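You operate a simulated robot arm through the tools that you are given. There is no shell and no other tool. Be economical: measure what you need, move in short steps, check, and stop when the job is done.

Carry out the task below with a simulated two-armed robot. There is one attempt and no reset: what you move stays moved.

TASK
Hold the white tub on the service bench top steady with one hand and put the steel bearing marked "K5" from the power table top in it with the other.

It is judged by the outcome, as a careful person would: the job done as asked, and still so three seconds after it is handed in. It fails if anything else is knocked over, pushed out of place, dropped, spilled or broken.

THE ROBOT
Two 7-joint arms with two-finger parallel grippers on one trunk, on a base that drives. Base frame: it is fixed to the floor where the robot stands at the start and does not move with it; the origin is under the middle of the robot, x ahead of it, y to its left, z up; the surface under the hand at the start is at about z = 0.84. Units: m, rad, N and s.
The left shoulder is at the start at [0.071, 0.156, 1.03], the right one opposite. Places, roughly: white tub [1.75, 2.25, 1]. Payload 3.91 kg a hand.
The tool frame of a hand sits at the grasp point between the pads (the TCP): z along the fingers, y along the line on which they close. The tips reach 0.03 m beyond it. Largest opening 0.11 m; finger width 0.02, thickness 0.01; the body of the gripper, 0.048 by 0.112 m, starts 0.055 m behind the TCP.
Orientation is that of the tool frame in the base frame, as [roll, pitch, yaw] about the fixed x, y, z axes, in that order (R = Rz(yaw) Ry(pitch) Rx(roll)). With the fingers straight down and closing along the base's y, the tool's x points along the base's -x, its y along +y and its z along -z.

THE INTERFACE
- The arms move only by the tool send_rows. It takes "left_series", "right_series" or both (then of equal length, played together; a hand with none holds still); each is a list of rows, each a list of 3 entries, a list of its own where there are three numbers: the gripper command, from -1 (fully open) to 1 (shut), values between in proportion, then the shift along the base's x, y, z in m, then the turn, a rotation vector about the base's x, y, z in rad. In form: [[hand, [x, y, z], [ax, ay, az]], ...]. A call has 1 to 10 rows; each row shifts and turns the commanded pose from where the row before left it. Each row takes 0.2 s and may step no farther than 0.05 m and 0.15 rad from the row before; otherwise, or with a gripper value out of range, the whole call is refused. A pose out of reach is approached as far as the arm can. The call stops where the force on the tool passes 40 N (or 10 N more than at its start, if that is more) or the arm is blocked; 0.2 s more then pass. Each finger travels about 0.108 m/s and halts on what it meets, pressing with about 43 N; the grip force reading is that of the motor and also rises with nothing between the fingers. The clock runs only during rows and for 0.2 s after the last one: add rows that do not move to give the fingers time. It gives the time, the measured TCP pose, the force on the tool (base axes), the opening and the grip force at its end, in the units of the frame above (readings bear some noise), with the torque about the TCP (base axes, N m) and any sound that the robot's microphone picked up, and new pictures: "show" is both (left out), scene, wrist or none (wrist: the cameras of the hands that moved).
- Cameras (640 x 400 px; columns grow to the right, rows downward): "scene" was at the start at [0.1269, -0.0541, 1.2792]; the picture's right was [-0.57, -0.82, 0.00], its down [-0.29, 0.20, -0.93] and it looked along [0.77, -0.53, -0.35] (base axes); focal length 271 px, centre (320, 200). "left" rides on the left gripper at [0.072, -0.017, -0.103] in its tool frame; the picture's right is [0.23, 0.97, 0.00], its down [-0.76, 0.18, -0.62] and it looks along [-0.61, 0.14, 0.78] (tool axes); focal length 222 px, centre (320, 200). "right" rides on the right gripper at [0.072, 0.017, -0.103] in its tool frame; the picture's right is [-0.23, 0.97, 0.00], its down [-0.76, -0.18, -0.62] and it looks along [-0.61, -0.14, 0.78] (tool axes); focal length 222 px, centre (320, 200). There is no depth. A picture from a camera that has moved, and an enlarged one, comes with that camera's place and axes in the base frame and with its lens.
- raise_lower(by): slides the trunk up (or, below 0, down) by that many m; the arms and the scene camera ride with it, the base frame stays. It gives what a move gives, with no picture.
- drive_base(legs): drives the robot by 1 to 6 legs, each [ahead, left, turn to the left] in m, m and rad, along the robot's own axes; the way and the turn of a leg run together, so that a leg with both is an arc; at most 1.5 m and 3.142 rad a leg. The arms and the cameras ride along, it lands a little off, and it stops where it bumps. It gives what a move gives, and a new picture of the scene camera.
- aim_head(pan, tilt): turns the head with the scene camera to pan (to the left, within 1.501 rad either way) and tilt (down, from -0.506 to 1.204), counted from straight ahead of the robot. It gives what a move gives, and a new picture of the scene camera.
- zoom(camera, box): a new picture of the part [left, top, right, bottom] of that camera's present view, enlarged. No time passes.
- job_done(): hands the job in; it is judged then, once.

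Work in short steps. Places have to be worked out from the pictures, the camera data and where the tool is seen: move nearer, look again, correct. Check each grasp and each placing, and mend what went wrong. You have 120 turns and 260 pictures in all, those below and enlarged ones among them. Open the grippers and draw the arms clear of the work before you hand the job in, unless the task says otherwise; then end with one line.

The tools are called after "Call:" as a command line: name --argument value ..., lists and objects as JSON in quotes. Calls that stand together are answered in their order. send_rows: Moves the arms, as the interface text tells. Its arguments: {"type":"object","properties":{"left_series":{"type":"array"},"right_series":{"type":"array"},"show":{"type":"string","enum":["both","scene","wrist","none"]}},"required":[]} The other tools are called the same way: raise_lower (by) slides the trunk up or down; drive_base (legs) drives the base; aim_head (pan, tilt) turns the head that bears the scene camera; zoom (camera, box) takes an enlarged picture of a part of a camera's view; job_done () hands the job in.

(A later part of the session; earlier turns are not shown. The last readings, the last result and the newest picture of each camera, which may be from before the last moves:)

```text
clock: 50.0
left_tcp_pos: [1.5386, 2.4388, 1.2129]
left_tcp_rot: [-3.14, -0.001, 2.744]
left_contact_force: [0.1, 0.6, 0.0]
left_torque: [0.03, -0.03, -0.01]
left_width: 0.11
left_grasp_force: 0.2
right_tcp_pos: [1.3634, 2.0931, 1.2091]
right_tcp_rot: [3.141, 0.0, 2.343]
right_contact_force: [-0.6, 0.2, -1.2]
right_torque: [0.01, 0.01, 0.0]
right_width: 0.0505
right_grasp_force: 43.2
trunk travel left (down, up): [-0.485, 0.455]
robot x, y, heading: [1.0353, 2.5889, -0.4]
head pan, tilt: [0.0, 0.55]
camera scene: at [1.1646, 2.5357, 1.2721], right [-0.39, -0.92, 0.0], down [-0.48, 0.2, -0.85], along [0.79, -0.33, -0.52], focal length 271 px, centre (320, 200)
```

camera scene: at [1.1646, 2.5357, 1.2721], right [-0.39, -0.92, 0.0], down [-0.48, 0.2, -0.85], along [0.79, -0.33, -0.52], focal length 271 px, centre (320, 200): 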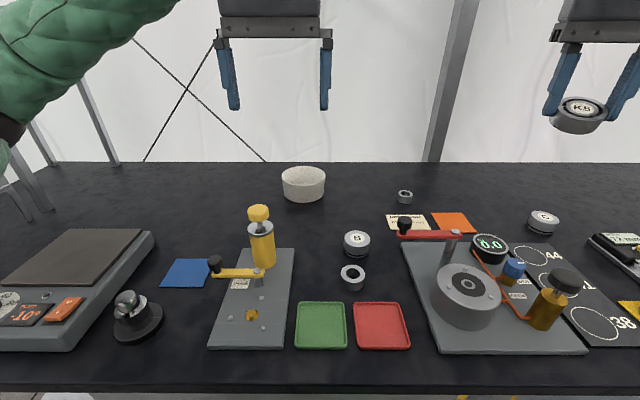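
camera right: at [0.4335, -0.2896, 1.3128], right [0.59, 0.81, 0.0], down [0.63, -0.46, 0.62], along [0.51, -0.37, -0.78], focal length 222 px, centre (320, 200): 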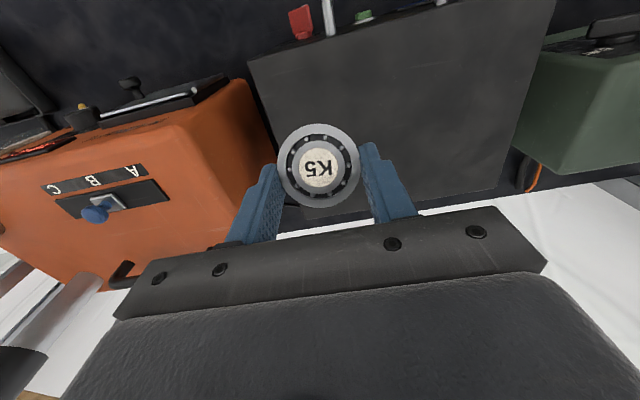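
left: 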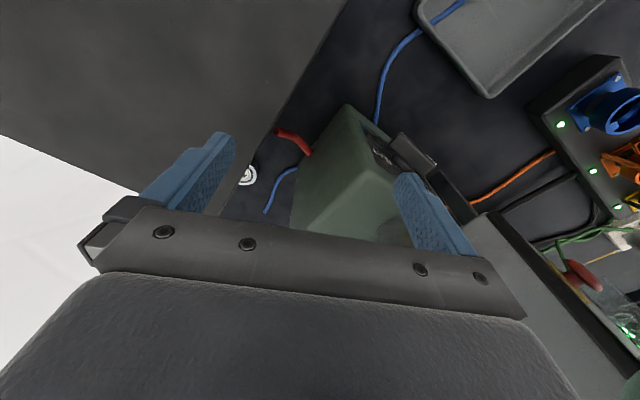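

Triangulating gives the tub rim centre at about (1.82, 2.31, 0.93). I nudge the base forward 6 cm, then bring the left hand above the tub's left wall for a close look.

Call:
drive_base --legs '[[0.06, 0, 0]]'

Call:
zoom --camera "scene" --box '[220, 120, 380, 220]'

Call:
zoom --camera "left" --box '[0, 0, 640, 400]'

```text
clock: 51.0
left_tcp_pos: [1.5955, 2.4153, 1.2117]
left_tcp_rot: [3.141, -0.003, 2.744]
left_contact_force: [0.6, -1.2, -0.5]
left_torque: [0.0, 0.04, 0.01]
left_width: 0.1099
left_grasp_force: 0.0
right_tcp_pos: [1.4226, 2.0692, 1.2086]
right_tcp_rot: [-3.14, -0.004, 2.344]
right_contact_force: [0.1, -0.8, -0.9]
right_torque: [0.01, 0.04, 0.0]
right_width: 0.0505
right_grasp_force: 43.3
trunk travel left (down, up): [-0.485, 0.455]
robot x, y, heading: [1.0885, 2.5684, -0.396]
head pan, tilt: [0.0, 0.55]
camera scene: at [1.2225, 2.5111, 1.2717], right [-0.39, -0.92, 0.0], down [-0.48, 0.2, -0.85], along [0.79, -0.33, -0.52], focal length 271 px, centre (320, 200)
```

scene: 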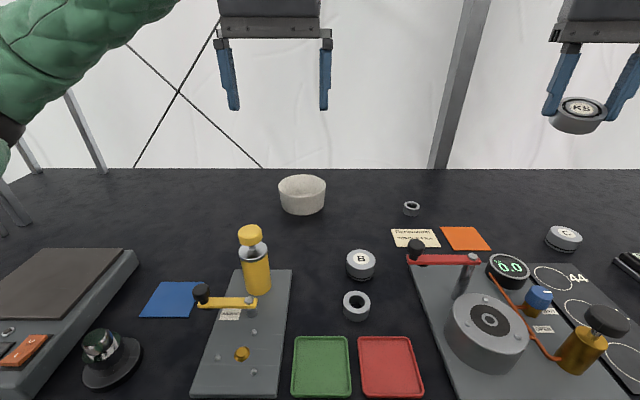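

```text
4.00 times, centred on (300, 170) of scene
camera zoom: at [1.2225, 2.5111, 1.2717], right [-0.39, -0.92, 0.0], down [-0.48, 0.2, -0.85], along [0.79, -0.33, -0.52], focal length 1084 px, centre (400, 320)
```

zoom: 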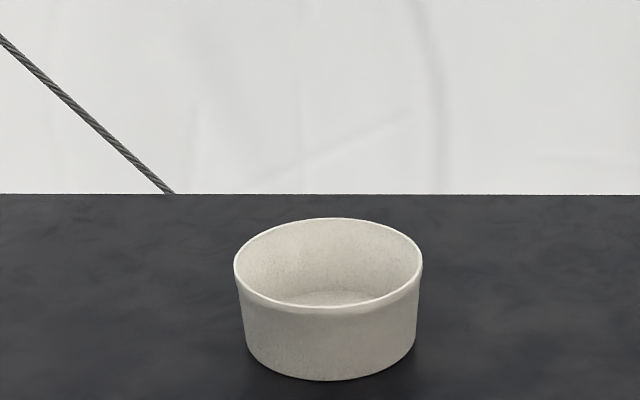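

```text
1.00 times, centred on (320, 200) of left (not enlarged: the box is as wide or as high as the picture)
camera zoom: at [1.523, 2.4266, 1.3149], right [0.17, 0.99, 0.0], down [0.77, -0.13, 0.62], along [0.61, -0.1, -0.78], focal length 222 px, centre (320, 200)
```

zoom: 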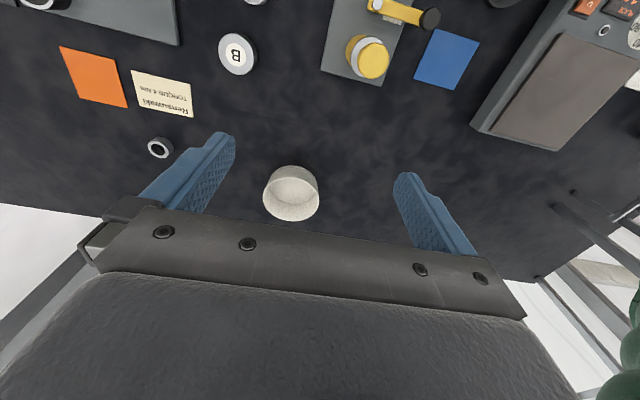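

I bring the left hand closer for a better fix on the tub.

Call:
send_rows --left_series '[[-1, [0.034, -0.014, -0.022], [0, 0, 0]], [-1, [0.034, -0.014, -0.022], [0, 0, 0]], [-1, [0.034, -0.014, -0.022], [0, 0, 0]], [-1, [0.034, -0.014, -0.022], [0, 0, 0]], [-1, [0, 0, 0], [0, 0, 0]]]'

Call:
zoom --camera "left" --box '[220, 60, 420, 185]'

```text
clock: 52.2
left_tcp_pos: [1.7292, 2.3607, 1.1263]
left_tcp_rot: [3.141, -0.001, 2.744]
left_contact_force: [-0.4, 0.5, -0.4]
left_torque: [0.0, -0.04, 0.01]
left_width: 0.11
left_grasp_force: 0.0
right_tcp_pos: [1.4186, 2.0705, 1.2098]
right_tcp_rot: [-3.141, 0.0, 2.344]
right_contact_force: [-0.6, 0.8, -0.7]
right_torque: [0.01, -0.04, -0.02]
right_width: 0.0503
right_grasp_force: 42.8
trunk travel left (down, up): [-0.485, 0.455]
robot x, y, heading: [1.0878, 2.5678, -0.393]
head pan, tilt: [0.0, 0.55]
camera scene: at [1.219, 2.5126, 1.2722], right [-0.39, -0.92, 0.0], down [-0.48, 0.2, -0.85], along [0.79, -0.33, -0.52], focal length 271 px, centre (320, 200)
camera left: at [1.6557, 2.3726, 1.2286], right [0.17, 0.99, 0.0], down [0.77, -0.13, 0.62], along [0.61, -0.1, -0.78], focal length 222 px, centre (320, 200)
```

scene: 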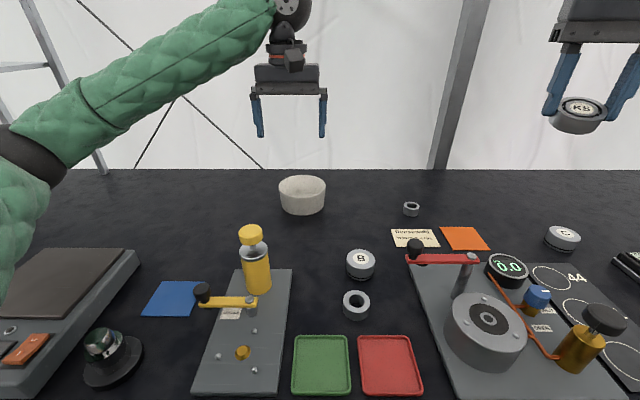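
left: 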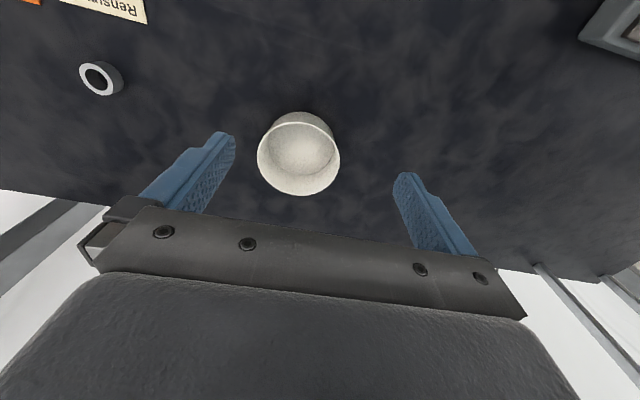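

```text
3.20 times, centred on (320, 122) of left
camera zoom: at [1.6557, 2.3726, 1.2286], right [0.17, 0.99, 0.0], down [0.77, -0.13, 0.62], along [0.61, -0.1, -0.78], focal length 711 px, centre (320, 448)
```

zoom: 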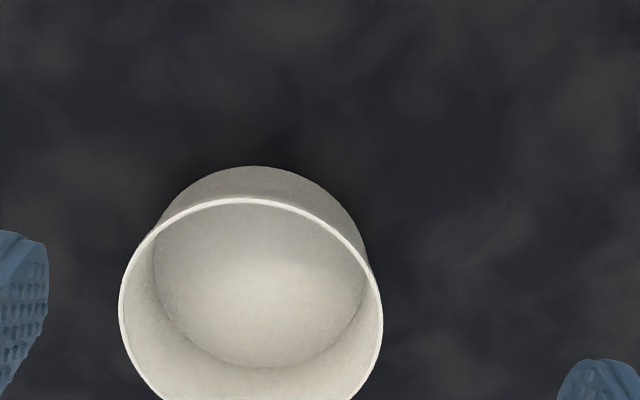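

Tub rim centre solves to about (1.797, 2.32, 0.947), diameter 0.118, bench at ~0.894. I lean the left hand back 0.7 rad (leaving room for the right hand), half-open it, and position it above the left wall.

Call:
send_rows --left_series '[[-0.1, [0.0145, 0.003, -0.01], [-0.054, -0.129, 0]], [-0.1, [0.0145, 0.003, -0.01], [-0.054, -0.129, 0]], [-0.1, [0.0145, 0.003, -0.01], [-0.054, -0.129, 0]], [-0.1, [0.0145, 0.003, -0.01], [-0.054, -0.129, 0]], [-0.1, [0.0145, 0.003, -0.01], [-0.054, -0.129, 0]], [-0.1, [0.006, 0.0, -0.02], [-0.0923, 0.0385, 0]], [-0.1, [0, 0, 0], [0, 0, 0]]]'

```text
clock: 53.8
left_tcp_pos: [1.8081, 2.3746, 1.0554]
left_tcp_rot: [-3.013, 0.696, 2.826]
left_contact_force: [-0.6, 0.1, -0.5]
left_torque: [-0.02, 0.01, -0.02]
left_width: 0.0606
left_grasp_force: 0.0
right_tcp_pos: [1.4195, 2.0702, 1.2103]
right_tcp_rot: [3.141, -0.001, 2.345]
right_contact_force: [-0.2, 0.3, -2.6]
right_torque: [0.0, -0.01, 0.02]
right_width: 0.0504
right_grasp_force: 43.1
trunk travel left (down, up): [-0.485, 0.455]
robot x, y, heading: [1.0916, 2.5653, -0.398]
head pan, tilt: [0.0, 0.55]
camera scene: at [1.2194, 2.5119, 1.2721], right [-0.39, -0.92, 0.0], down [-0.48, 0.2, -0.85], along [0.79, -0.33, -0.52], focal length 271 px, centre (320, 200)
camera left: at [1.6895, 2.4092, 1.0886], right [0.21, 0.95, -0.24], down [0.27, 0.18, 0.94], along [0.94, -0.26, -0.22], focal length 222 px, centre (320, 200)
```

scene: 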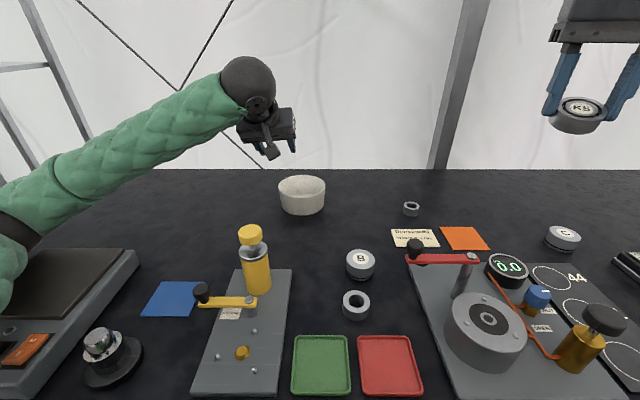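
left: 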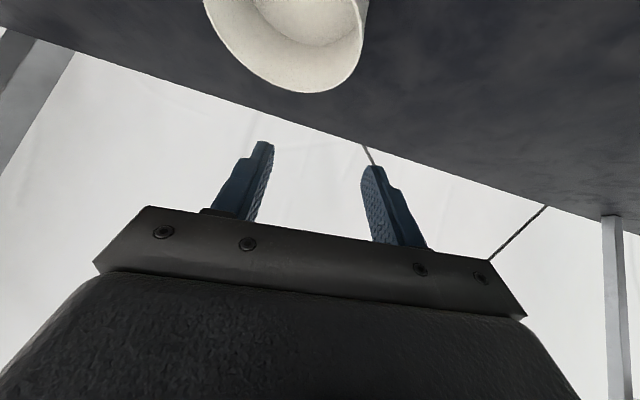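

Geometry matches prediction. I descend most of the way and look.

Call:
send_rows --left_series '[[-0.1, [0, 0.001, -0.035], [0, 0, 0]], [-0.1, [0, 0.001, -0.03], [0, 0, 0]], [-0.1, [0, 0, 0], [0, 0, 0]]]'

Call:
zoom --camera "scene" --box '[210, 90, 370, 230]'

```text
clock: 54.8
left_tcp_pos: [1.8603, 2.3944, 1.0274]
left_tcp_rot: [-2.948, 0.773, 2.817]
left_contact_force: [0.2, 0.4, 2.9]
left_torque: [0.09, 0.14, -0.02]
left_width: 0.0604
left_grasp_force: 0.1
right_tcp_pos: [1.4432, 2.1223, 1.2167]
right_tcp_rot: [-3.097, 0.032, 2.277]
right_contact_force: [-3.9, -0.5, 1.4]
right_torque: [0.03, -0.28, 0.03]
right_width: 0.0502
right_grasp_force: 43.0
trunk travel left (down, up): [-0.485, 0.455]
robot x, y, heading: [1.1448, 2.5642, -0.478]
head pan, tilt: [0.0, 0.55]
stopped in row 3 (left hand): the arm was blocked; the commanded pose is now the measured one
camera scene: at [1.2213, 2.4463, 1.28], right [-0.46, -0.89, -0.06], down [-0.43, 0.28, -0.86], along [0.78, -0.37, -0.51], focal length 271 px, centre (320, 200)
camera left: at [1.7427, 2.4362, 1.0508], right [0.27, 0.92, -0.29], down [0.23, 0.23, 0.95], along [0.93, -0.33, -0.15], focal length 222 px, centre (320, 200)
```

scene: 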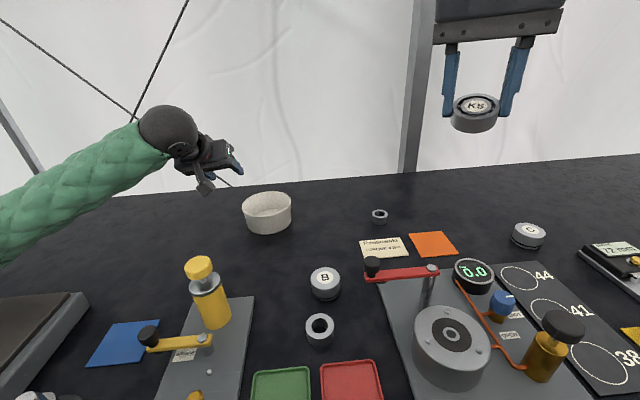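
left: 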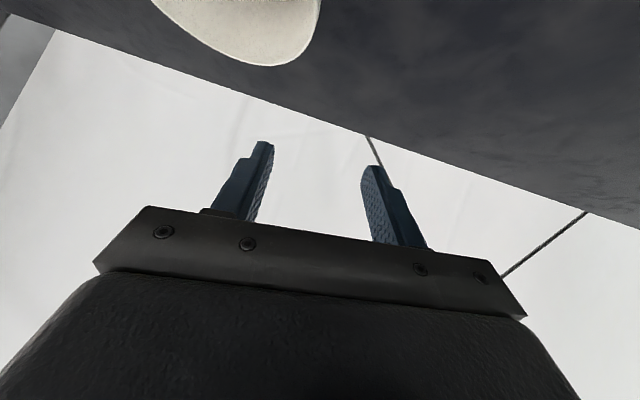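

```text
2.86 times, centred on (290, 160) of scene
camera zoom: at [1.2213, 2.4463, 1.28], right [-0.46, -0.89, -0.06], down [-0.43, 0.28, -0.86], along [0.78, -0.37, -0.51], focal length 774 px, centre (406, 314)
```

zoom: 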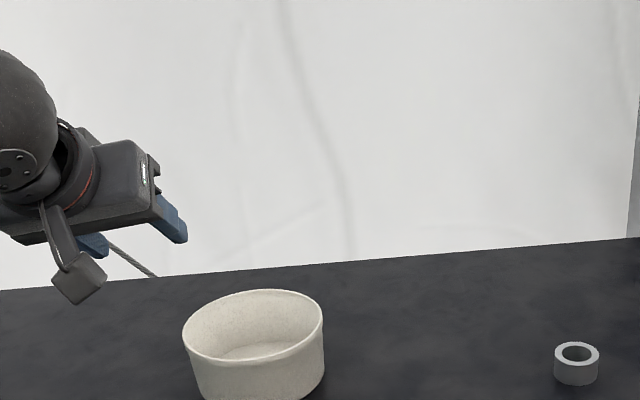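

The robot itself got pushed: the left elbow has apparently met something on the bench. I raise the left hand back up straight away and look left.

Call:
send_rows --left_series '[[-0.1, [0, 0, 0.03], [0, 0, 0]], [-0.1, [0, 0, 0.04], [0, 0, 0]], [-0.1, [0, 0, 0.04], [0, 0, 0]], [-0.1, [0, 0, 0], [0, 0, 0]]]' --show "none"

Call:
aim_head --pan 0.7 --tilt 0.8

```text
clock: 56.0
left_tcp_pos: [1.8749, 2.4576, 1.1392]
left_tcp_rot: [-2.938, 0.772, 2.889]
left_contact_force: [0.0, -0.7, -0.5]
left_torque: [0.0, -0.01, 0.02]
left_width: 0.0607
left_grasp_force: 0.0
right_tcp_pos: [1.4786, 2.1558, 1.2152]
right_tcp_rot: [-3.08, 0.017, 2.327]
right_contact_force: [0.5, 0.1, -3.4]
right_torque: [0.01, 0.04, -0.01]
right_width: 0.0505
right_grasp_force: 42.5
trunk travel left (down, up): [-0.485, 0.455]
robot x, y, heading: [1.1348, 2.5776, -0.428]
head pan, tilt: [0.0, 0.55]
stopped in row 4 (left hand): the arm was blocked; the commanded pose is now the measured one
```

```text
clock: 57.0
left_tcp_pos: [1.8749, 2.4567, 1.1401]
left_tcp_rot: [-2.927, 0.773, 2.883]
left_contact_force: [-0.2, 1.3, -0.1]
left_torque: [-0.03, 0.0, 0.02]
left_width: 0.0607
left_grasp_force: 0.1
right_tcp_pos: [1.476, 2.1615, 1.2178]
right_tcp_rot: [-3.076, 0.022, 2.318]
right_contact_force: [0.4, 1.2, -1.6]
right_torque: [-0.02, 0.01, 0.01]
right_width: 0.0505
right_grasp_force: 42.9
trunk travel left (down, up): [-0.485, 0.455]
robot x, y, heading: [1.1349, 2.5769, -0.426]
head pan, tilt: [0.7, 0.799]
camera scene: at [1.2235, 2.5212, 1.2648], right [0.27, -0.96, -0.04], down [-0.67, -0.16, -0.72], along [0.69, 0.22, -0.69], focal length 271 px, centre (320, 200)
```

scene: 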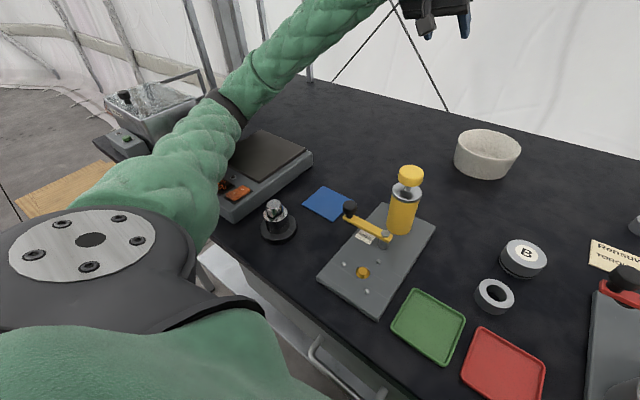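

The left elbow hangs low by the hot plate at the bench. Raising the trunk lifts the whole arm clear.

Call:
raise_lower --by 0.2

Call:
aim_head --pan 0.75 --tilt 0.85

```text
clock: 59.2
left_tcp_pos: [1.8816, 2.4924, 1.3153]
left_tcp_rot: [-2.909, 0.747, 2.926]
left_contact_force: [0.0, -0.7, 0.0]
left_torque: [0.01, 0.03, -0.01]
left_width: 0.0608
left_grasp_force: 0.0
right_tcp_pos: [1.492, 2.1848, 1.4125]
right_tcp_rot: [-3.062, 0.019, 2.351]
right_contact_force: [0.1, 0.3, -1.8]
right_torque: [0.01, 0.03, 0.01]
right_width: 0.0507
right_grasp_force: 43.3
trunk travel left (down, up): [-0.685, 0.255]
robot x, y, heading: [1.1213, 2.5852, -0.398]
head pan, tilt: [0.7, 0.799]
```

```text
clock: 59.8
left_tcp_pos: [1.8816, 2.4941, 1.3155]
left_tcp_rot: [-2.91, 0.748, 2.929]
left_contact_force: [0.1, -0.7, 0.2]
left_torque: [-0.01, -0.07, 0.0]
left_width: 0.0605
left_grasp_force: 0.0
right_tcp_pos: [1.4934, 2.1857, 1.4119]
right_tcp_rot: [-3.063, 0.022, 2.351]
right_contact_force: [-0.3, -0.5, -1.3]
right_torque: [0.02, -0.02, 0.01]
right_width: 0.0507
right_grasp_force: 42.9
trunk travel left (down, up): [-0.685, 0.255]
robot x, y, heading: [1.1258, 2.5837, -0.403]
head pan, tilt: [0.75, 0.85]
camera scene: at [1.2439, 2.5895, 1.4466], right [0.35, -0.94, 0.0], down [-0.71, -0.26, -0.66], along [0.62, 0.23, -0.75], focal length 271 px, centre (320, 200)
```

scene: 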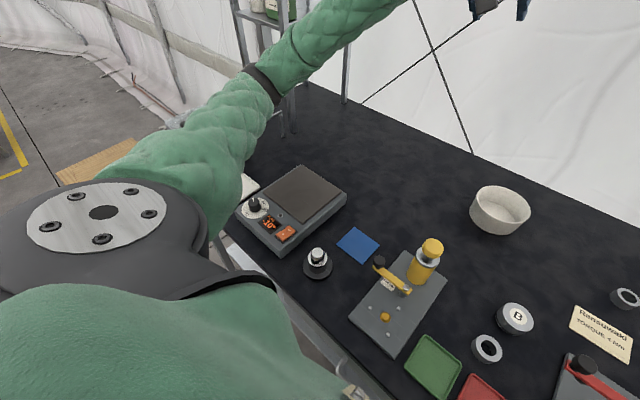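

The robot is level again and tub and hot plate are where they were (tub rim still solves to (1.797, 2.321)). With the arm higher, I bring the left hand back toward the tub, watching the elbow.

Call:
send_rows --left_series '[[-0.1, [-0.0122, -0.0197, -0.035], [0.0147, 0.005, -0.0058]], [-0.1, [-0.0122, -0.0197, -0.035], [0.0147, 0.005, -0.0058]], [-0.1, [-0.0122, -0.0197, -0.035], [0.0147, 0.005, -0.0058]], [-0.1, [-0.0122, -0.0197, -0.035], [0.0147, 0.005, -0.0058]], [-0.1, [-0.0122, -0.0197, -0.035], [0.0147, 0.005, -0.0058]], [-0.1, [-0.0122, -0.0197, -0.035], [0.0147, 0.005, -0.0058]], [-0.1, [0, 0, 0], [0, 0, 0]]]'

```text
clock: 61.6
left_tcp_pos: [1.8454, 2.4127, 1.1653]
left_tcp_rot: [-3.032, 0.796, 2.874]
left_contact_force: [0.6, -0.2, -1.2]
left_torque: [0.02, 0.0, 0.01]
left_width: 0.0607
left_grasp_force: 0.0
right_tcp_pos: [1.5145, 2.1976, 1.412]
right_tcp_rot: [-3.069, 0.024, 2.389]
right_contact_force: [0.8, -1.8, -3.1]
right_torque: [0.11, 0.02, 0.03]
right_width: 0.0504
right_grasp_force: 42.6
trunk travel left (down, up): [-0.685, 0.255]
robot x, y, heading: [1.1396, 2.5849, -0.361]
head pan, tilt: [0.75, 0.85]
stopped in row 7 (left hand): the arm was blocked; the commanded pose is now the measured one
camera scene: at [1.2516, 2.5916, 1.4467], right [0.38, -0.93, 0.0], down [-0.69, -0.28, -0.66], along [0.61, 0.25, -0.75], focal length 271 px, centre (320, 200)
camera left: at [1.7228, 2.4389, 1.1872], right [0.18, 0.96, -0.24], down [0.16, 0.21, 0.96], along [0.97, -0.21, -0.12], focal length 222 px, centre (320, 200)
```

scene: 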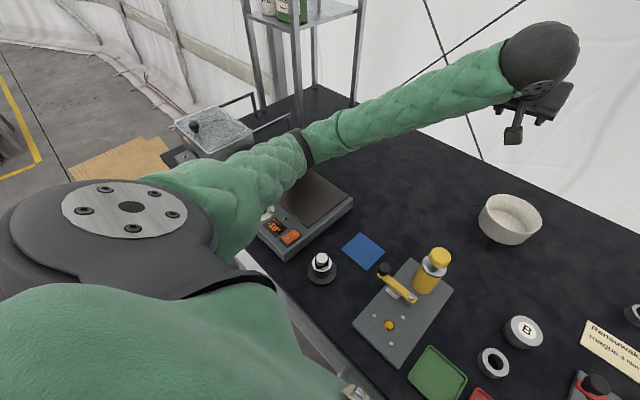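
left: 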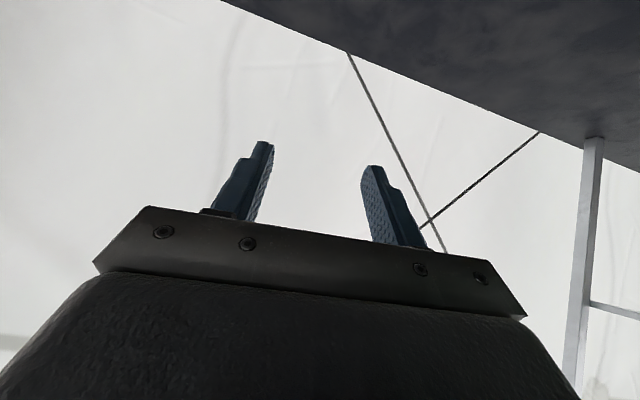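

Something still blocks the left arm and turns the base. I zoom to see what it touches before moving on.

Call:
zoom --camera "scene" --box '[140, 80, 400, 280]'

Call:
aim_head --pan 1.0 --tilt 1.1

Call:
aim_head --pan 0.0 --tilt 1.2

```text
2.00 times, centred on (270, 180) of scene
camera zoom: at [1.2516, 2.5916, 1.4467], right [0.38, -0.93, 0.0], down [-0.69, -0.28, -0.66], along [0.61, 0.25, -0.75], focal length 542 px, centre (420, 240)
```

zoom: 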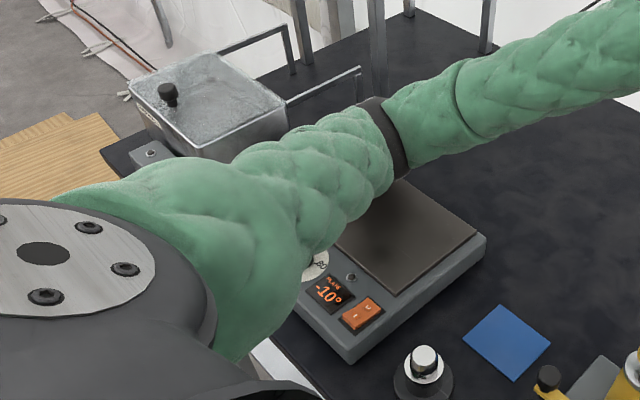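

```text
clock: 62.4
left_tcp_pos: [1.8428, 2.4135, 1.1698]
left_tcp_rot: [-3.02, 0.799, 2.875]
left_contact_force: [0.3, 0.0, 0.6]
left_torque: [0.01, 0.02, -0.01]
left_width: 0.0606
left_grasp_force: 0.0
right_tcp_pos: [1.5121, 2.2031, 1.4178]
right_tcp_rot: [-3.064, 0.03, 2.384]
right_contact_force: [-0.2, 0.5, -1.7]
right_torque: [0.01, -0.03, 0.01]
right_width: 0.0504
right_grasp_force: 42.9
trunk travel left (down, up): [-0.685, 0.255]
robot x, y, heading: [1.1359, 2.5834, -0.368]
head pan, tilt: [1.0, 1.1]
camera scene: at [1.2288, 2.6064, 1.4303], right [0.59, -0.81, 0.01], down [-0.72, -0.53, -0.46], along [0.37, 0.27, -0.89], focal length 271 px, centre (320, 200)
```

scene: 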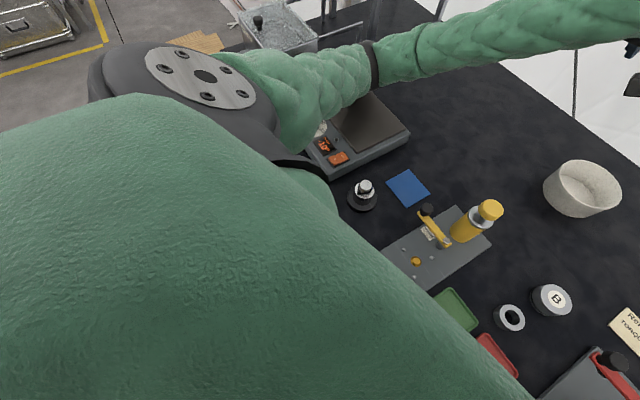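

```text
clock: 63.7
left_tcp_pos: [1.8426, 2.4126, 1.1699]
left_tcp_rot: [-3.021, 0.799, 2.875]
left_contact_force: [-0.1, -1.0, 0.2]
left_torque: [-0.01, -0.01, 0.05]
left_width: 0.0605
left_grasp_force: 0.1
right_tcp_pos: [1.5112, 2.2034, 1.4184]
right_tcp_rot: [-3.063, 0.031, 2.384]
right_contact_force: [-0.4, -0.5, -2.2]
right_torque: [0.01, 0.0, 0.01]
right_width: 0.0507
right_grasp_force: 42.7
trunk travel left (down, up): [-0.685, 0.255]
robot x, y, heading: [1.1356, 2.5793, -0.368]
head pan, tilt: [0.0, 1.201]
camera scene: at [1.2301, 2.549, 1.4245], right [-0.36, -0.93, 0.0], down [-0.87, 0.33, -0.37], along [0.34, -0.13, -0.93], focal length 271 px, centre (320, 200)
```

scene: 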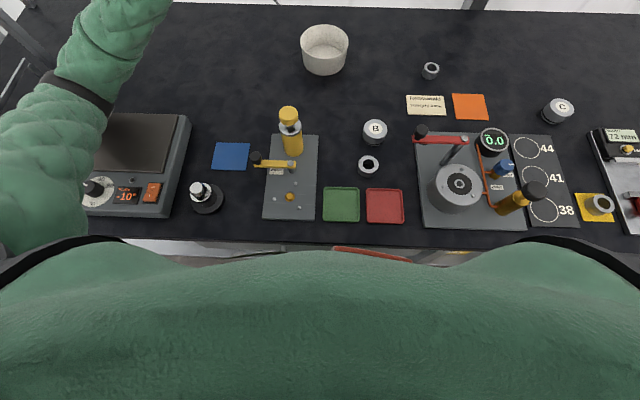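

The dark contact shadow shows the left elbow hanging low on the hot plate. Raising the trunk much more will straighten the arm and lift the elbow; I raise 0.2 and check.

Call:
raise_lower --by 0.2

Call:
aim_head --pan 0.6 --tilt 0.9

```text
clock: 65.8
left_tcp_pos: [1.8445, 2.4031, 1.3572]
left_tcp_rot: [-3.016, 0.78, 2.868]
left_contact_force: [0.2, 0.6, 0.6]
left_torque: [0.01, -0.01, 0.02]
left_width: 0.0606
left_grasp_force: 0.0
right_tcp_pos: [1.5205, 2.1981, 1.6128]
right_tcp_rot: [-3.061, 0.025, 2.384]
right_contact_force: [0.1, 0.1, -1.7]
right_torque: [-0.01, -0.02, 0.01]
right_width: 0.0506
right_grasp_force: 43.0
trunk travel left (down, up): [-0.885, 0.055]
robot x, y, heading: [1.1393, 2.5811, -0.369]
head pan, tilt: [0.0, 1.201]
```

```text
clock: 66.8
left_tcp_pos: [1.8441, 2.4037, 1.3571]
left_tcp_rot: [-3.02, 0.779, 2.868]
left_contact_force: [0.4, -0.1, 0.5]
left_torque: [-0.02, -0.04, 0.03]
left_width: 0.0602
left_grasp_force: 0.0
right_tcp_pos: [1.5196, 2.1982, 1.6133]
right_tcp_rot: [-3.06, 0.023, 2.383]
right_contact_force: [0.3, -0.1, -2.2]
right_torque: [0.0, 0.0, -0.01]
right_width: 0.0507
right_grasp_force: 42.7
trunk travel left (down, up): [-0.885, 0.055]
robot x, y, heading: [1.1362, 2.5835, -0.364]
head pan, tilt: [0.6, 0.901]
camera scene: at [1.2595, 2.5815, 1.6427], right [0.23, -0.97, 0.0], down [-0.76, -0.18, -0.62], along [0.6, 0.14, -0.78], focal length 271 px, centre (320, 200)
```

scene: 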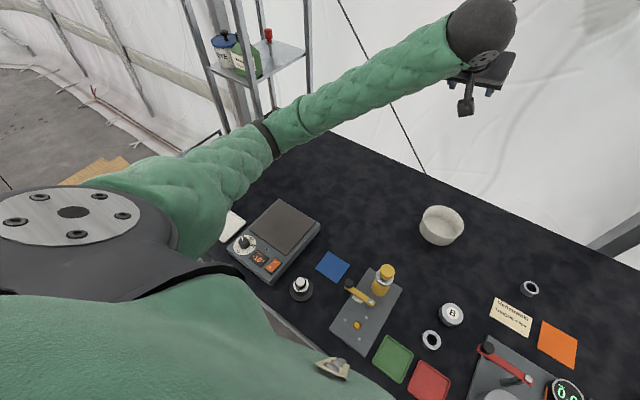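

All items look undisturbed. I restore the base pose slightly (back 3 cm, turn -0.03).

Call:
drive_base --legs '[[-0.03, 0, -0.03]]'

```text
clock: 67.7
left_tcp_pos: [1.8187, 2.3914, 1.352]
left_tcp_rot: [-3.017, 0.773, 2.837]
left_contact_force: [1.4, -0.5, -0.2]
left_torque: [-0.03, 0.0, -0.03]
left_width: 0.0606
left_grasp_force: 0.0
right_tcp_pos: [1.4909, 2.195, 1.6092]
right_tcp_rot: [-3.058, 0.017, 2.352]
right_contact_force: [1.9, -0.2, -2.7]
right_torque: [0.03, 0.09, 0.0]
right_width: 0.0507
right_grasp_force: 42.8
trunk travel left (down, up): [-0.885, 0.055]
robot x, y, heading: [1.1076, 2.5913, -0.395]
head pan, tilt: [0.6, 0.901]
camera scene: at [1.2415, 2.5868, 1.6417], right [0.2, -0.98, 0.0], down [-0.77, -0.16, -0.62], along [0.6, 0.13, -0.79], focal length 271 px, centre (320, 200)
```

scene: 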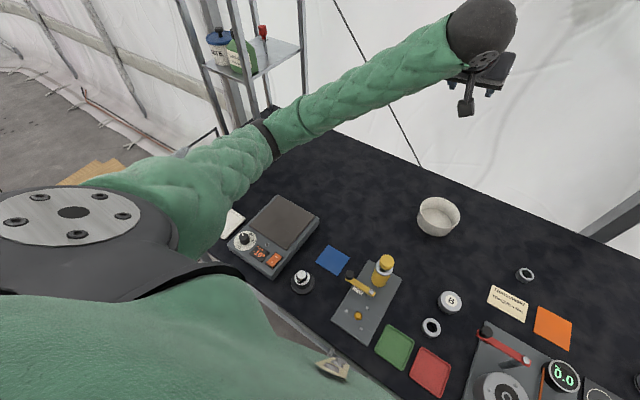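

Now the left hand goes down in steps, with the arm starting much higher.

Call:
send_rows --left_series '[[-0.1, [-0.0025, -0.0035, -0.036], [0, 0, 0]], [-0.1, [-0.0025, -0.0035, -0.036], [0, 0, 0]], [-0.1, [-0.0025, -0.0035, -0.036], [0, 0, 0]], [-0.1, [-0.0025, -0.0035, -0.036], [0, 0, 0]], [-0.1, [0, 0, 0], [0, 0, 0]]]' --show "scene"

```text
clock: 68.9
left_tcp_pos: [1.8027, 2.3792, 1.2123]
left_tcp_rot: [-3.019, 0.78, 2.84]
left_contact_force: [1.3, -0.4, -0.3]
left_torque: [-0.02, 0.01, 0.03]
left_width: 0.0606
left_grasp_force: 0.1
right_tcp_pos: [1.4836, 2.1975, 1.6114]
right_tcp_rot: [-3.059, 0.024, 2.352]
right_contact_force: [1.2, -0.4, -2.8]
right_torque: [0.0, 0.01, -0.01]
right_width: 0.0502
right_grasp_force: 43.4
trunk travel left (down, up): [-0.885, 0.055]
robot x, y, heading: [1.1107, 2.5981, -0.399]
head pan, tilt: [0.6, 0.901]
camera scene: at [1.2344, 2.5886, 1.6425], right [0.2, -0.98, 0.0], down [-0.77, -0.16, -0.62], along [0.61, 0.13, -0.78], focal length 271 px, centre (320, 200)
```

scene: 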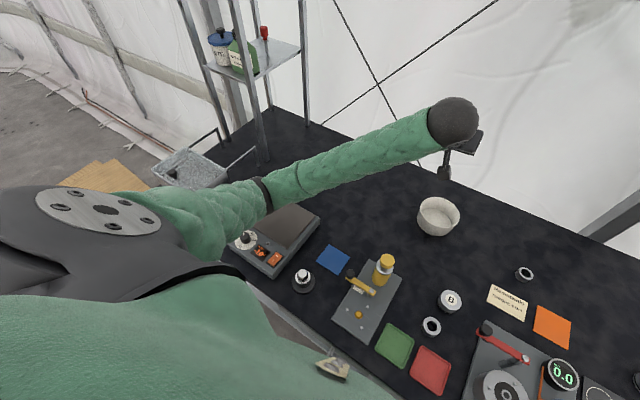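

Elbow is still ~0.2 m above the plate. I reduce the lean to about 0.5 rad, which lifts elbow and wrist, and go on down.

Call:
send_rows --left_series '[[-0.1, [0.004, -0.001, -0.03], [0.054, 0.129, 0]], [-0.1, [0.004, -0.001, -0.03], [0.054, 0.129, 0]], [-0.1, [0, 0, -0.03], [0, 0, 0]], [-0.1, [0, 0, -0.03], [0, 0, 0]], [-0.1, [0, 0, -0.03], [0, 0, 0]], [-0.1, [0, 0, 0], [0, 0, 0]]]'

```text
clock: 70.3
left_tcp_pos: [1.8181, 2.3754, 1.0812]
left_tcp_rot: [-3.052, 0.523, 2.817]
left_contact_force: [0.1, 0.7, 0.7]
left_torque: [-0.02, -0.01, -0.02]
left_width: 0.0605
left_grasp_force: 0.1
right_tcp_pos: [1.4804, 2.1931, 1.6158]
right_tcp_rot: [-3.066, 0.021, 2.35]
right_contact_force: [0.1, 1.0, -1.5]
right_torque: [-0.08, 0.0, -0.02]
right_width: 0.0506
right_grasp_force: 43.5
trunk travel left (down, up): [-0.885, 0.055]
robot x, y, heading: [1.1121, 2.5947, -0.402]
head pan, tilt: [0.6, 0.901]
camera scene: at [1.2321, 2.5844, 1.6474], right [0.2, -0.98, 0.0], down [-0.77, -0.15, -0.62], along [0.61, 0.13, -0.78], focal length 271 px, centre (320, 200)
camera left: at [1.7068, 2.4026, 1.1351], right [0.16, 0.97, -0.19], down [0.41, 0.11, 0.9], along [0.9, -0.22, -0.38], focal length 222 px, centre (320, 200)
```

scene: 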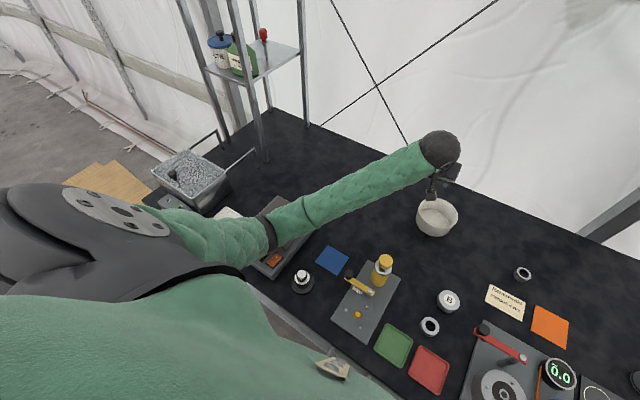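
left: 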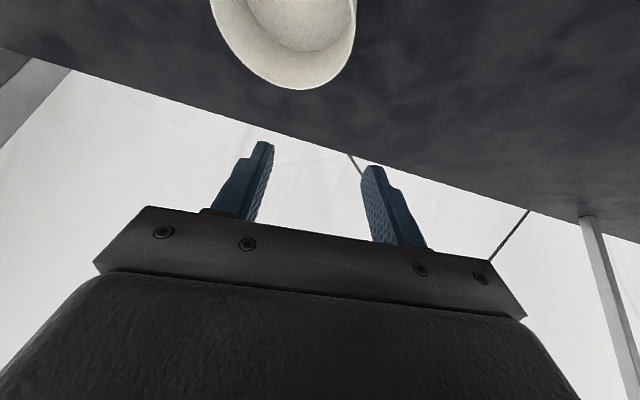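

The measured height lags 2 cm behind the command; I check the elbow region closely.

Call:
zoom --camera "scene" --box '[140, 140, 380, 290]'

Call:
send_rows --left_series '[[-0.1, [0, 0, 0], [0, 0, 0]], [-0.1, [0, 0, 0], [0, 0, 0]]]' --show "none"

```text
2.67 times, centred on (260, 215) of scene
camera zoom: at [1.2321, 2.5844, 1.6474], right [0.2, -0.98, 0.0], down [-0.77, -0.15, -0.62], along [0.61, 0.13, -0.78], focal length 723 px, centre (480, 160)
```

zoom: 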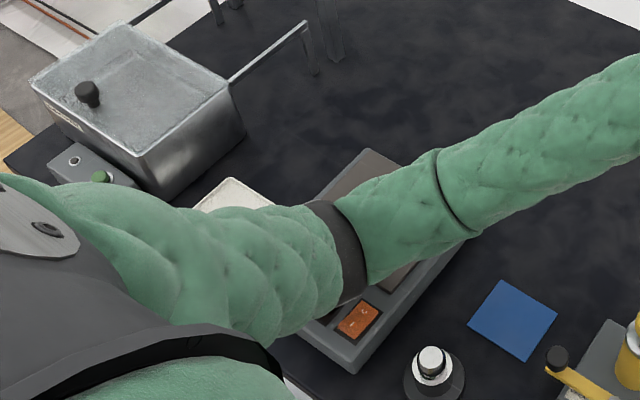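

```text
clock: 70.9
left_tcp_pos: [1.8171, 2.3742, 1.0799]
left_tcp_rot: [-3.059, 0.521, 2.814]
left_contact_force: [1.0, -0.1, 0.2]
left_torque: [-0.03, 0.0, 0.0]
left_width: 0.0607
left_grasp_force: 0.1
right_tcp_pos: [1.4778, 2.19, 1.6148]
right_tcp_rot: [-3.065, 0.022, 2.348]
right_contact_force: [-0.1, 0.6, -1.7]
right_torque: [0.0, 0.0, 0.03]
right_width: 0.0508
right_grasp_force: 42.2
trunk travel left (down, up): [-0.885, 0.055]
robot x, y, heading: [1.116, 2.5947, -0.4]
head pan, tilt: [0.6, 0.901]
```

The elbow is evidently brushing the hot plate again. I lift the hand and shift the base right by 0.13 m, so the elbow comes over the empty gap beside the plate.

Call:
send_rows --left_series '[[-0.1, [0, 0, 0.04], [0, 0, 0]], [-0.1, [0, 0, 0.04], [0, 0, 0]], [-0.1, [0, 0, 0.04], [0, 0, 0]], [-0.1, [0, 0, 0.04], [0, 0, 0]], [-0.1, [0, 0, 0], [0, 0, 0]]]' --show "none"

Call:
drive_base --legs '[[0, -0.13, 0]]'

```text
clock: 72.1
left_tcp_pos: [1.7885, 2.3757, 1.2293]
left_tcp_rot: [-3.045, 0.512, 2.816]
left_contact_force: [-0.1, 1.6, 0.1]
left_torque: [0.01, -0.06, 0.04]
left_width: 0.0605
left_grasp_force: 0.1
right_tcp_pos: [1.4573, 2.2005, 1.6193]
right_tcp_rot: [-3.066, 0.036, 2.351]
right_contact_force: [-1.9, 1.0, -1.1]
right_torque: [-0.03, -0.1, 0.01]
right_width: 0.0505
right_grasp_force: 43.3
trunk travel left (down, up): [-0.885, 0.055]
robot x, y, heading: [1.1056, 2.5882, -0.399]
head pan, tilt: [0.6, 0.901]
```

```text
clock: 73.4
left_tcp_pos: [1.7554, 2.259, 1.2245]
left_tcp_rot: [-3.045, 0.506, 2.819]
left_contact_force: [-1.1, -0.1, -0.4]
left_torque: [0.0, 0.0, 0.03]
left_width: 0.0607
left_grasp_force: 0.0
right_tcp_pos: [1.4265, 2.0815, 1.6152]
right_tcp_rot: [-3.061, 0.028, 2.354]
right_contact_force: [-0.5, 0.0, -0.5]
right_torque: [-0.07, -0.04, 0.0]
right_width: 0.0507
right_grasp_force: 43.4
trunk travel left (down, up): [-0.885, 0.055]
robot x, y, heading: [1.061, 2.4749, -0.393]
head pan, tilt: [0.6, 0.901]
camera scene: at [1.178, 2.4728, 1.6432], right [0.2, -0.98, 0.0], down [-0.77, -0.16, -0.62], along [0.61, 0.12, -0.78], focal length 271 px, centre (320, 200)
```

scene: 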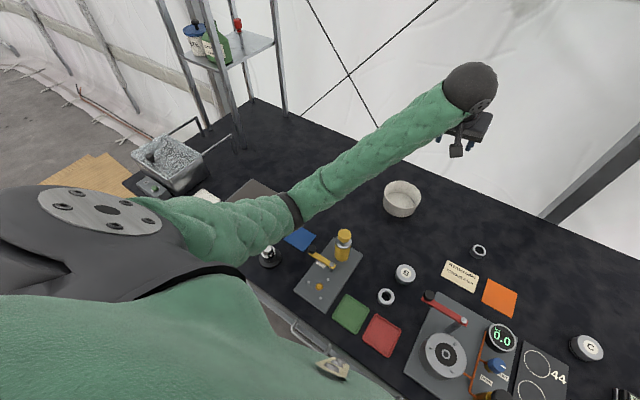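

Now back over the tub's left wall and down, in stages.

Call:
send_rows --left_series '[[-0.1, [0.0185, 0.039, -0.01], [0, 0, 0]], [-0.1, [0.0185, 0.039, -0.01], [0, 0, 0]], [-0.1, [0.0186, 0.0395, -0.01], [0, 0, 0]], [-0.1, [0, 0, -0.03], [0, 0, 0]], [-0.1, [0, 0, -0.03], [0, 0, 0]], [-0.1, [0, 0, -0.03], [0, 0, 0]], [-0.1, [0, 0, -0.03], [0, 0, 0]], [-0.1, [0, 0, 0], [0, 0, 0]]]'

```text
clock: 75.2
left_tcp_pos: [1.8134, 2.3775, 1.0714]
left_tcp_rot: [-3.045, 0.5, 2.82]
left_contact_force: [0.1, 0.7, 0.1]
left_torque: [-0.02, 0.0, 0.02]
left_width: 0.0603
left_grasp_force: 0.1
right_tcp_pos: [1.4292, 2.081, 1.6136]
right_tcp_rot: [-3.062, 0.025, 2.353]
right_contact_force: [0.1, -1.3, -1.3]
right_torque: [0.01, 0.01, -0.05]
right_width: 0.0505
right_grasp_force: 43.5
trunk travel left (down, up): [-0.885, 0.055]
robot x, y, heading: [1.0581, 2.4724, -0.397]
head pan, tilt: [0.6, 0.901]
camera scene: at [1.1795, 2.4714, 1.6425], right [0.2, -0.98, 0.0], down [-0.77, -0.16, -0.62], along [0.61, 0.12, -0.78], focal length 271 px, centre (320, 200)
camera left: at [1.7022, 2.4054, 1.128], right [0.16, 0.97, -0.19], down [0.43, 0.11, 0.9], along [0.89, -0.22, -0.4], focal length 222 px, centre (320, 200)
```

scene: 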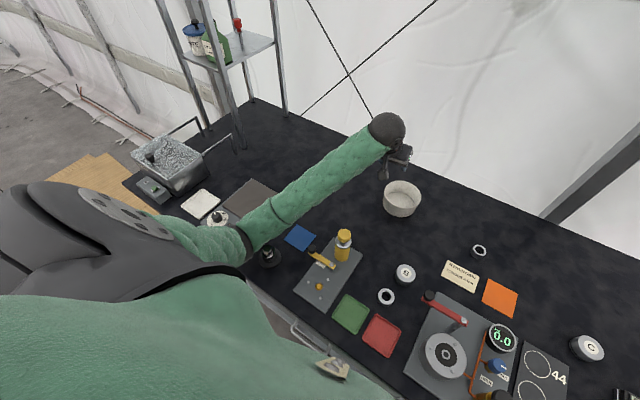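
left: 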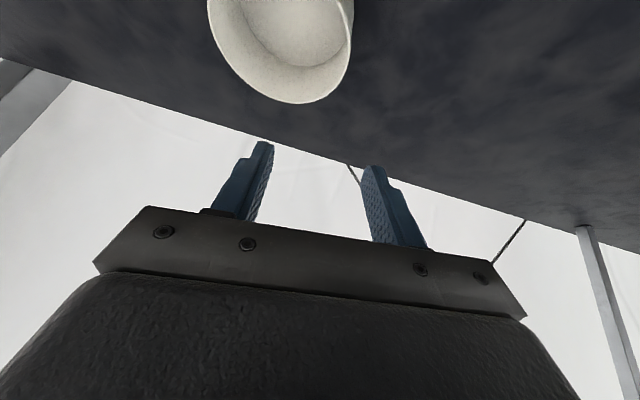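

No lag now. I continue down in two small steps, watching lag and base attitude.

Call:
send_rows --left_series '[[-0.1, [-0.001, 0, -0.025], [0, 0, 0]], [-0.1, [-0.001, -0.001, -0.025], [0, 0, 0]], [-0.1, [0, 0, 0], [0, 0, 0]]]'

```text
clock: 76.0
left_tcp_pos: [1.8102, 2.3725, 1.0227]
left_tcp_rot: [-3.048, 0.502, 2.819]
left_contact_force: [-0.2, 0.0, 0.4]
left_torque: [0.0, 0.02, 0.04]
left_width: 0.0603
left_grasp_force: 0.0
right_tcp_pos: [1.429, 2.076, 1.6135]
right_tcp_rot: [-3.064, 0.025, 2.354]
right_contact_force: [0.7, -0.3, -2.0]
right_torque: [-0.02, -0.01, -0.01]
right_width: 0.0503
right_grasp_force: 42.9
trunk travel left (down, up): [-0.885, 0.055]
robot x, y, heading: [1.0613, 2.4776, -0.394]
head pan, tilt: [0.6, 0.901]
camera scene: at [1.1802, 2.4677, 1.6433], right [0.2, -0.98, 0.0], down [-0.77, -0.16, -0.62], along [0.61, 0.13, -0.78], focal length 271 px, centre (320, 200)
camera left: at [1.7008, 2.4004, 1.08], right [0.16, 0.97, -0.19], down [0.43, 0.1, 0.9], along [0.89, -0.23, -0.4], focal length 222 px, centre (320, 200)
```

scene: 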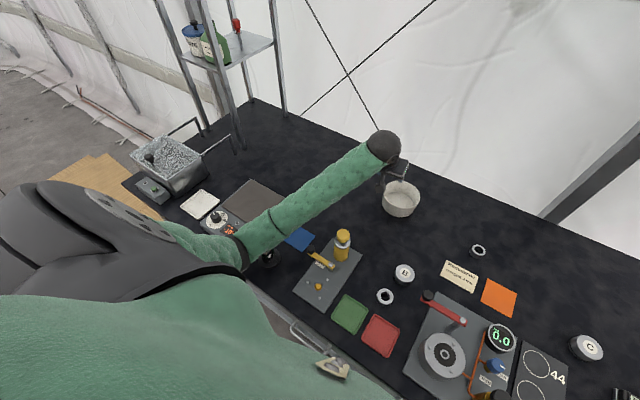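
left: 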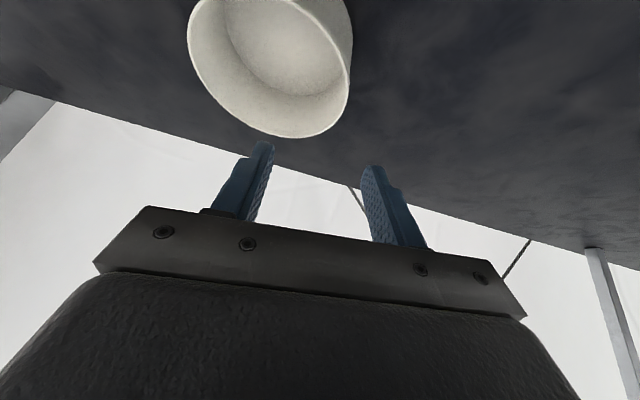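

Tracking well. A quick zoom on the elbow/knob clearance before the last part.

Call:
zoom --camera "scene" --box '[170, 160, 410, 310]'

```text
2.67 times, centred on (290, 235) of scene
camera zoom: at [1.1802, 2.4677, 1.6433], right [0.2, -0.98, 0.0], down [-0.77, -0.16, -0.62], along [0.61, 0.13, -0.78], focal length 723 px, centre (400, 107)
```

zoom: 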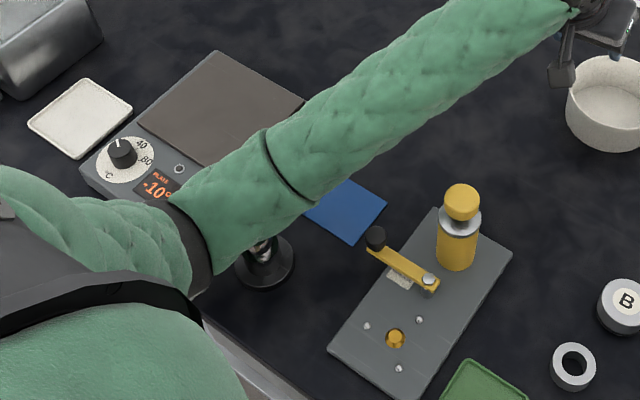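

Clearance is adequate (elbow ≈7 cm above the bench items). I lower the last stretch to straddle the wall.

Call:
send_rows --left_series '[[-0.1, [0.0005, 0.002, -0.025], [0, 0, 0]], [-0.1, [0.0005, 0.002, -0.025], [0, 0, 0]], [-0.1, [0, 0, -0.01], [0, 0, 0]], [-0.1, [0, 0, 0], [0, 0, 0]]]'

Call:
zoom --camera "scene" --box '[330, 120, 450, 230]'

```text
clock: 77.2
left_tcp_pos: [1.8267, 2.3726, 1.0024]
left_tcp_rot: [-3.07, 0.557, 2.805]
left_contact_force: [-0.5, 0.7, -0.3]
left_torque: [-0.01, -0.04, -0.01]
left_width: 0.0606
left_grasp_force: 0.0
right_tcp_pos: [1.4106, 2.0648, 1.616]
right_tcp_rot: [-3.072, 0.028, 2.341]
right_contact_force: [-1.2, 0.4, -1.7]
right_torque: [0.01, -0.05, 0.05]
right_width: 0.0504
right_grasp_force: 43.1
trunk travel left (down, up): [-0.885, 0.055]
robot x, y, heading: [1.0641, 2.4751, -0.413]
head pan, tilt: [0.6, 0.901]
stopped in row 4 (left hand): the arm was blocked; the commanded pose is now the measured one
camera scene: at [1.1663, 2.4606, 1.6459], right [0.19, -0.98, 0.0], down [-0.76, -0.15, -0.63], along [0.62, 0.12, -0.78], focal length 271 px, centre (320, 200)
camera left: at [1.7143, 2.4007, 1.052], right [0.17, 0.97, -0.18], down [0.38, 0.1, 0.92], along [0.91, -0.23, -0.35], focal length 222 px, centre (320, 200)
```

scene: 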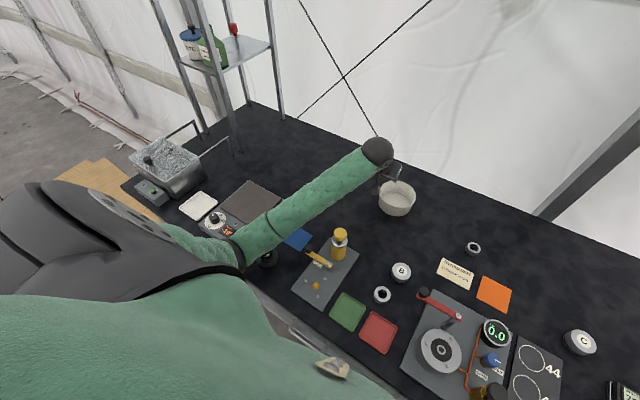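
left: 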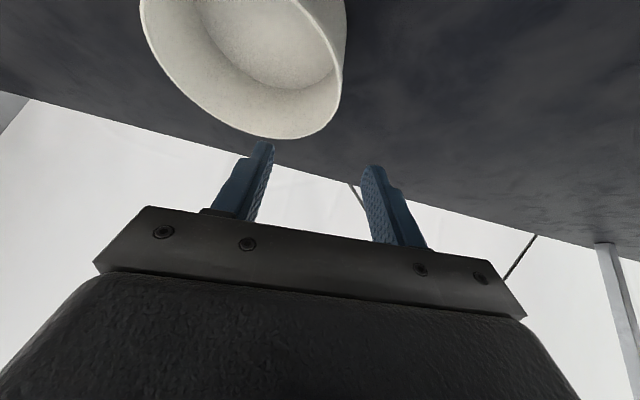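

```text
3.64 times, centred on (390, 175) of scene
camera zoom: at [1.1663, 2.4606, 1.6459], right [0.19, -0.98, 0.0], down [-0.76, -0.15, -0.63], along [0.62, 0.12, -0.78], focal length 985 px, centre (66, 291)
```

zoom: 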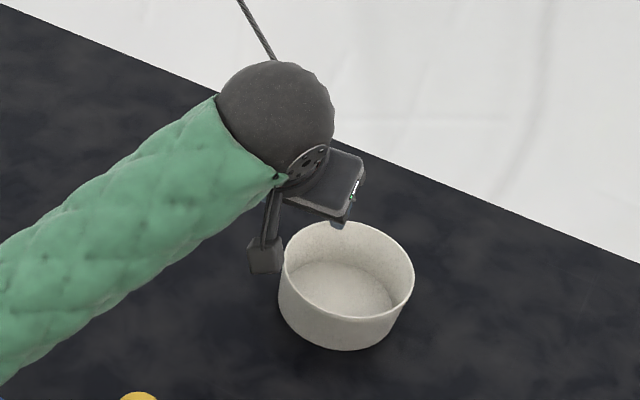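

Blocked again by the low elbow. Leaning the left hand forward (as on the K5 pick) stretches the arm and lifts the elbow, so I change plan: lift, then tilt the left hand from backward to forward lean.

Call:
send_rows --left_series '[[-0.1, [-0.006, 0, 0.04], [0, 0, 0]], [-0.1, [-0.006, 0, 0.045], [0, 0, 0]], [-0.1, [0, 0, 0.045], [0, 0, 0]], [-0.1, [0, 0, 0.045], [0, 0, 0]], [-0.1, [0, 0, 0.045], [0, 0, 0]], [-0.1, [0, 0, 0], [0.054, 0.129, 0]], [-0.1, [0, 0, 0], [0.054, 0.129, 0]], [-0.1, [0, 0, 0], [0.054, 0.129, 0]], [-0.1, [0, 0, 0], [0.054, 0.129, 0]], [-0.1, [0, 0, 0], [0, 0, 0]]]' --show "scene"

```text
clock: 79.4
left_tcp_pos: [1.8167, 2.3808, 1.2049]
left_tcp_rot: [-3.091, -0.023, 2.806]
left_contact_force: [-0.7, -0.1, 0.7]
left_torque: [-0.05, 0.01, 0.02]
left_width: 0.0606
left_grasp_force: 0.1
right_tcp_pos: [1.4253, 2.0824, 1.6145]
right_tcp_rot: [-3.06, 0.028, 2.344]
right_contact_force: [-1.0, 1.2, -1.4]
right_torque: [-0.04, -0.01, 0.04]
right_width: 0.0503
right_grasp_force: 43.6
trunk travel left (down, up): [-0.885, 0.055]
robot x, y, heading: [1.0625, 2.4763, -0.404]
head pan, tilt: [0.6, 0.901]
camera scene: at [1.1809, 2.4765, 1.6433], right [0.19, -0.98, 0.0], down [-0.77, -0.15, -0.62], along [0.61, 0.12, -0.78], focal length 271 px, centre (320, 200)
```

scene: 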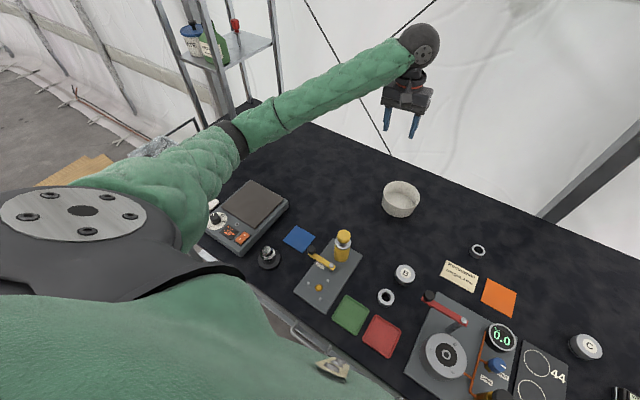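

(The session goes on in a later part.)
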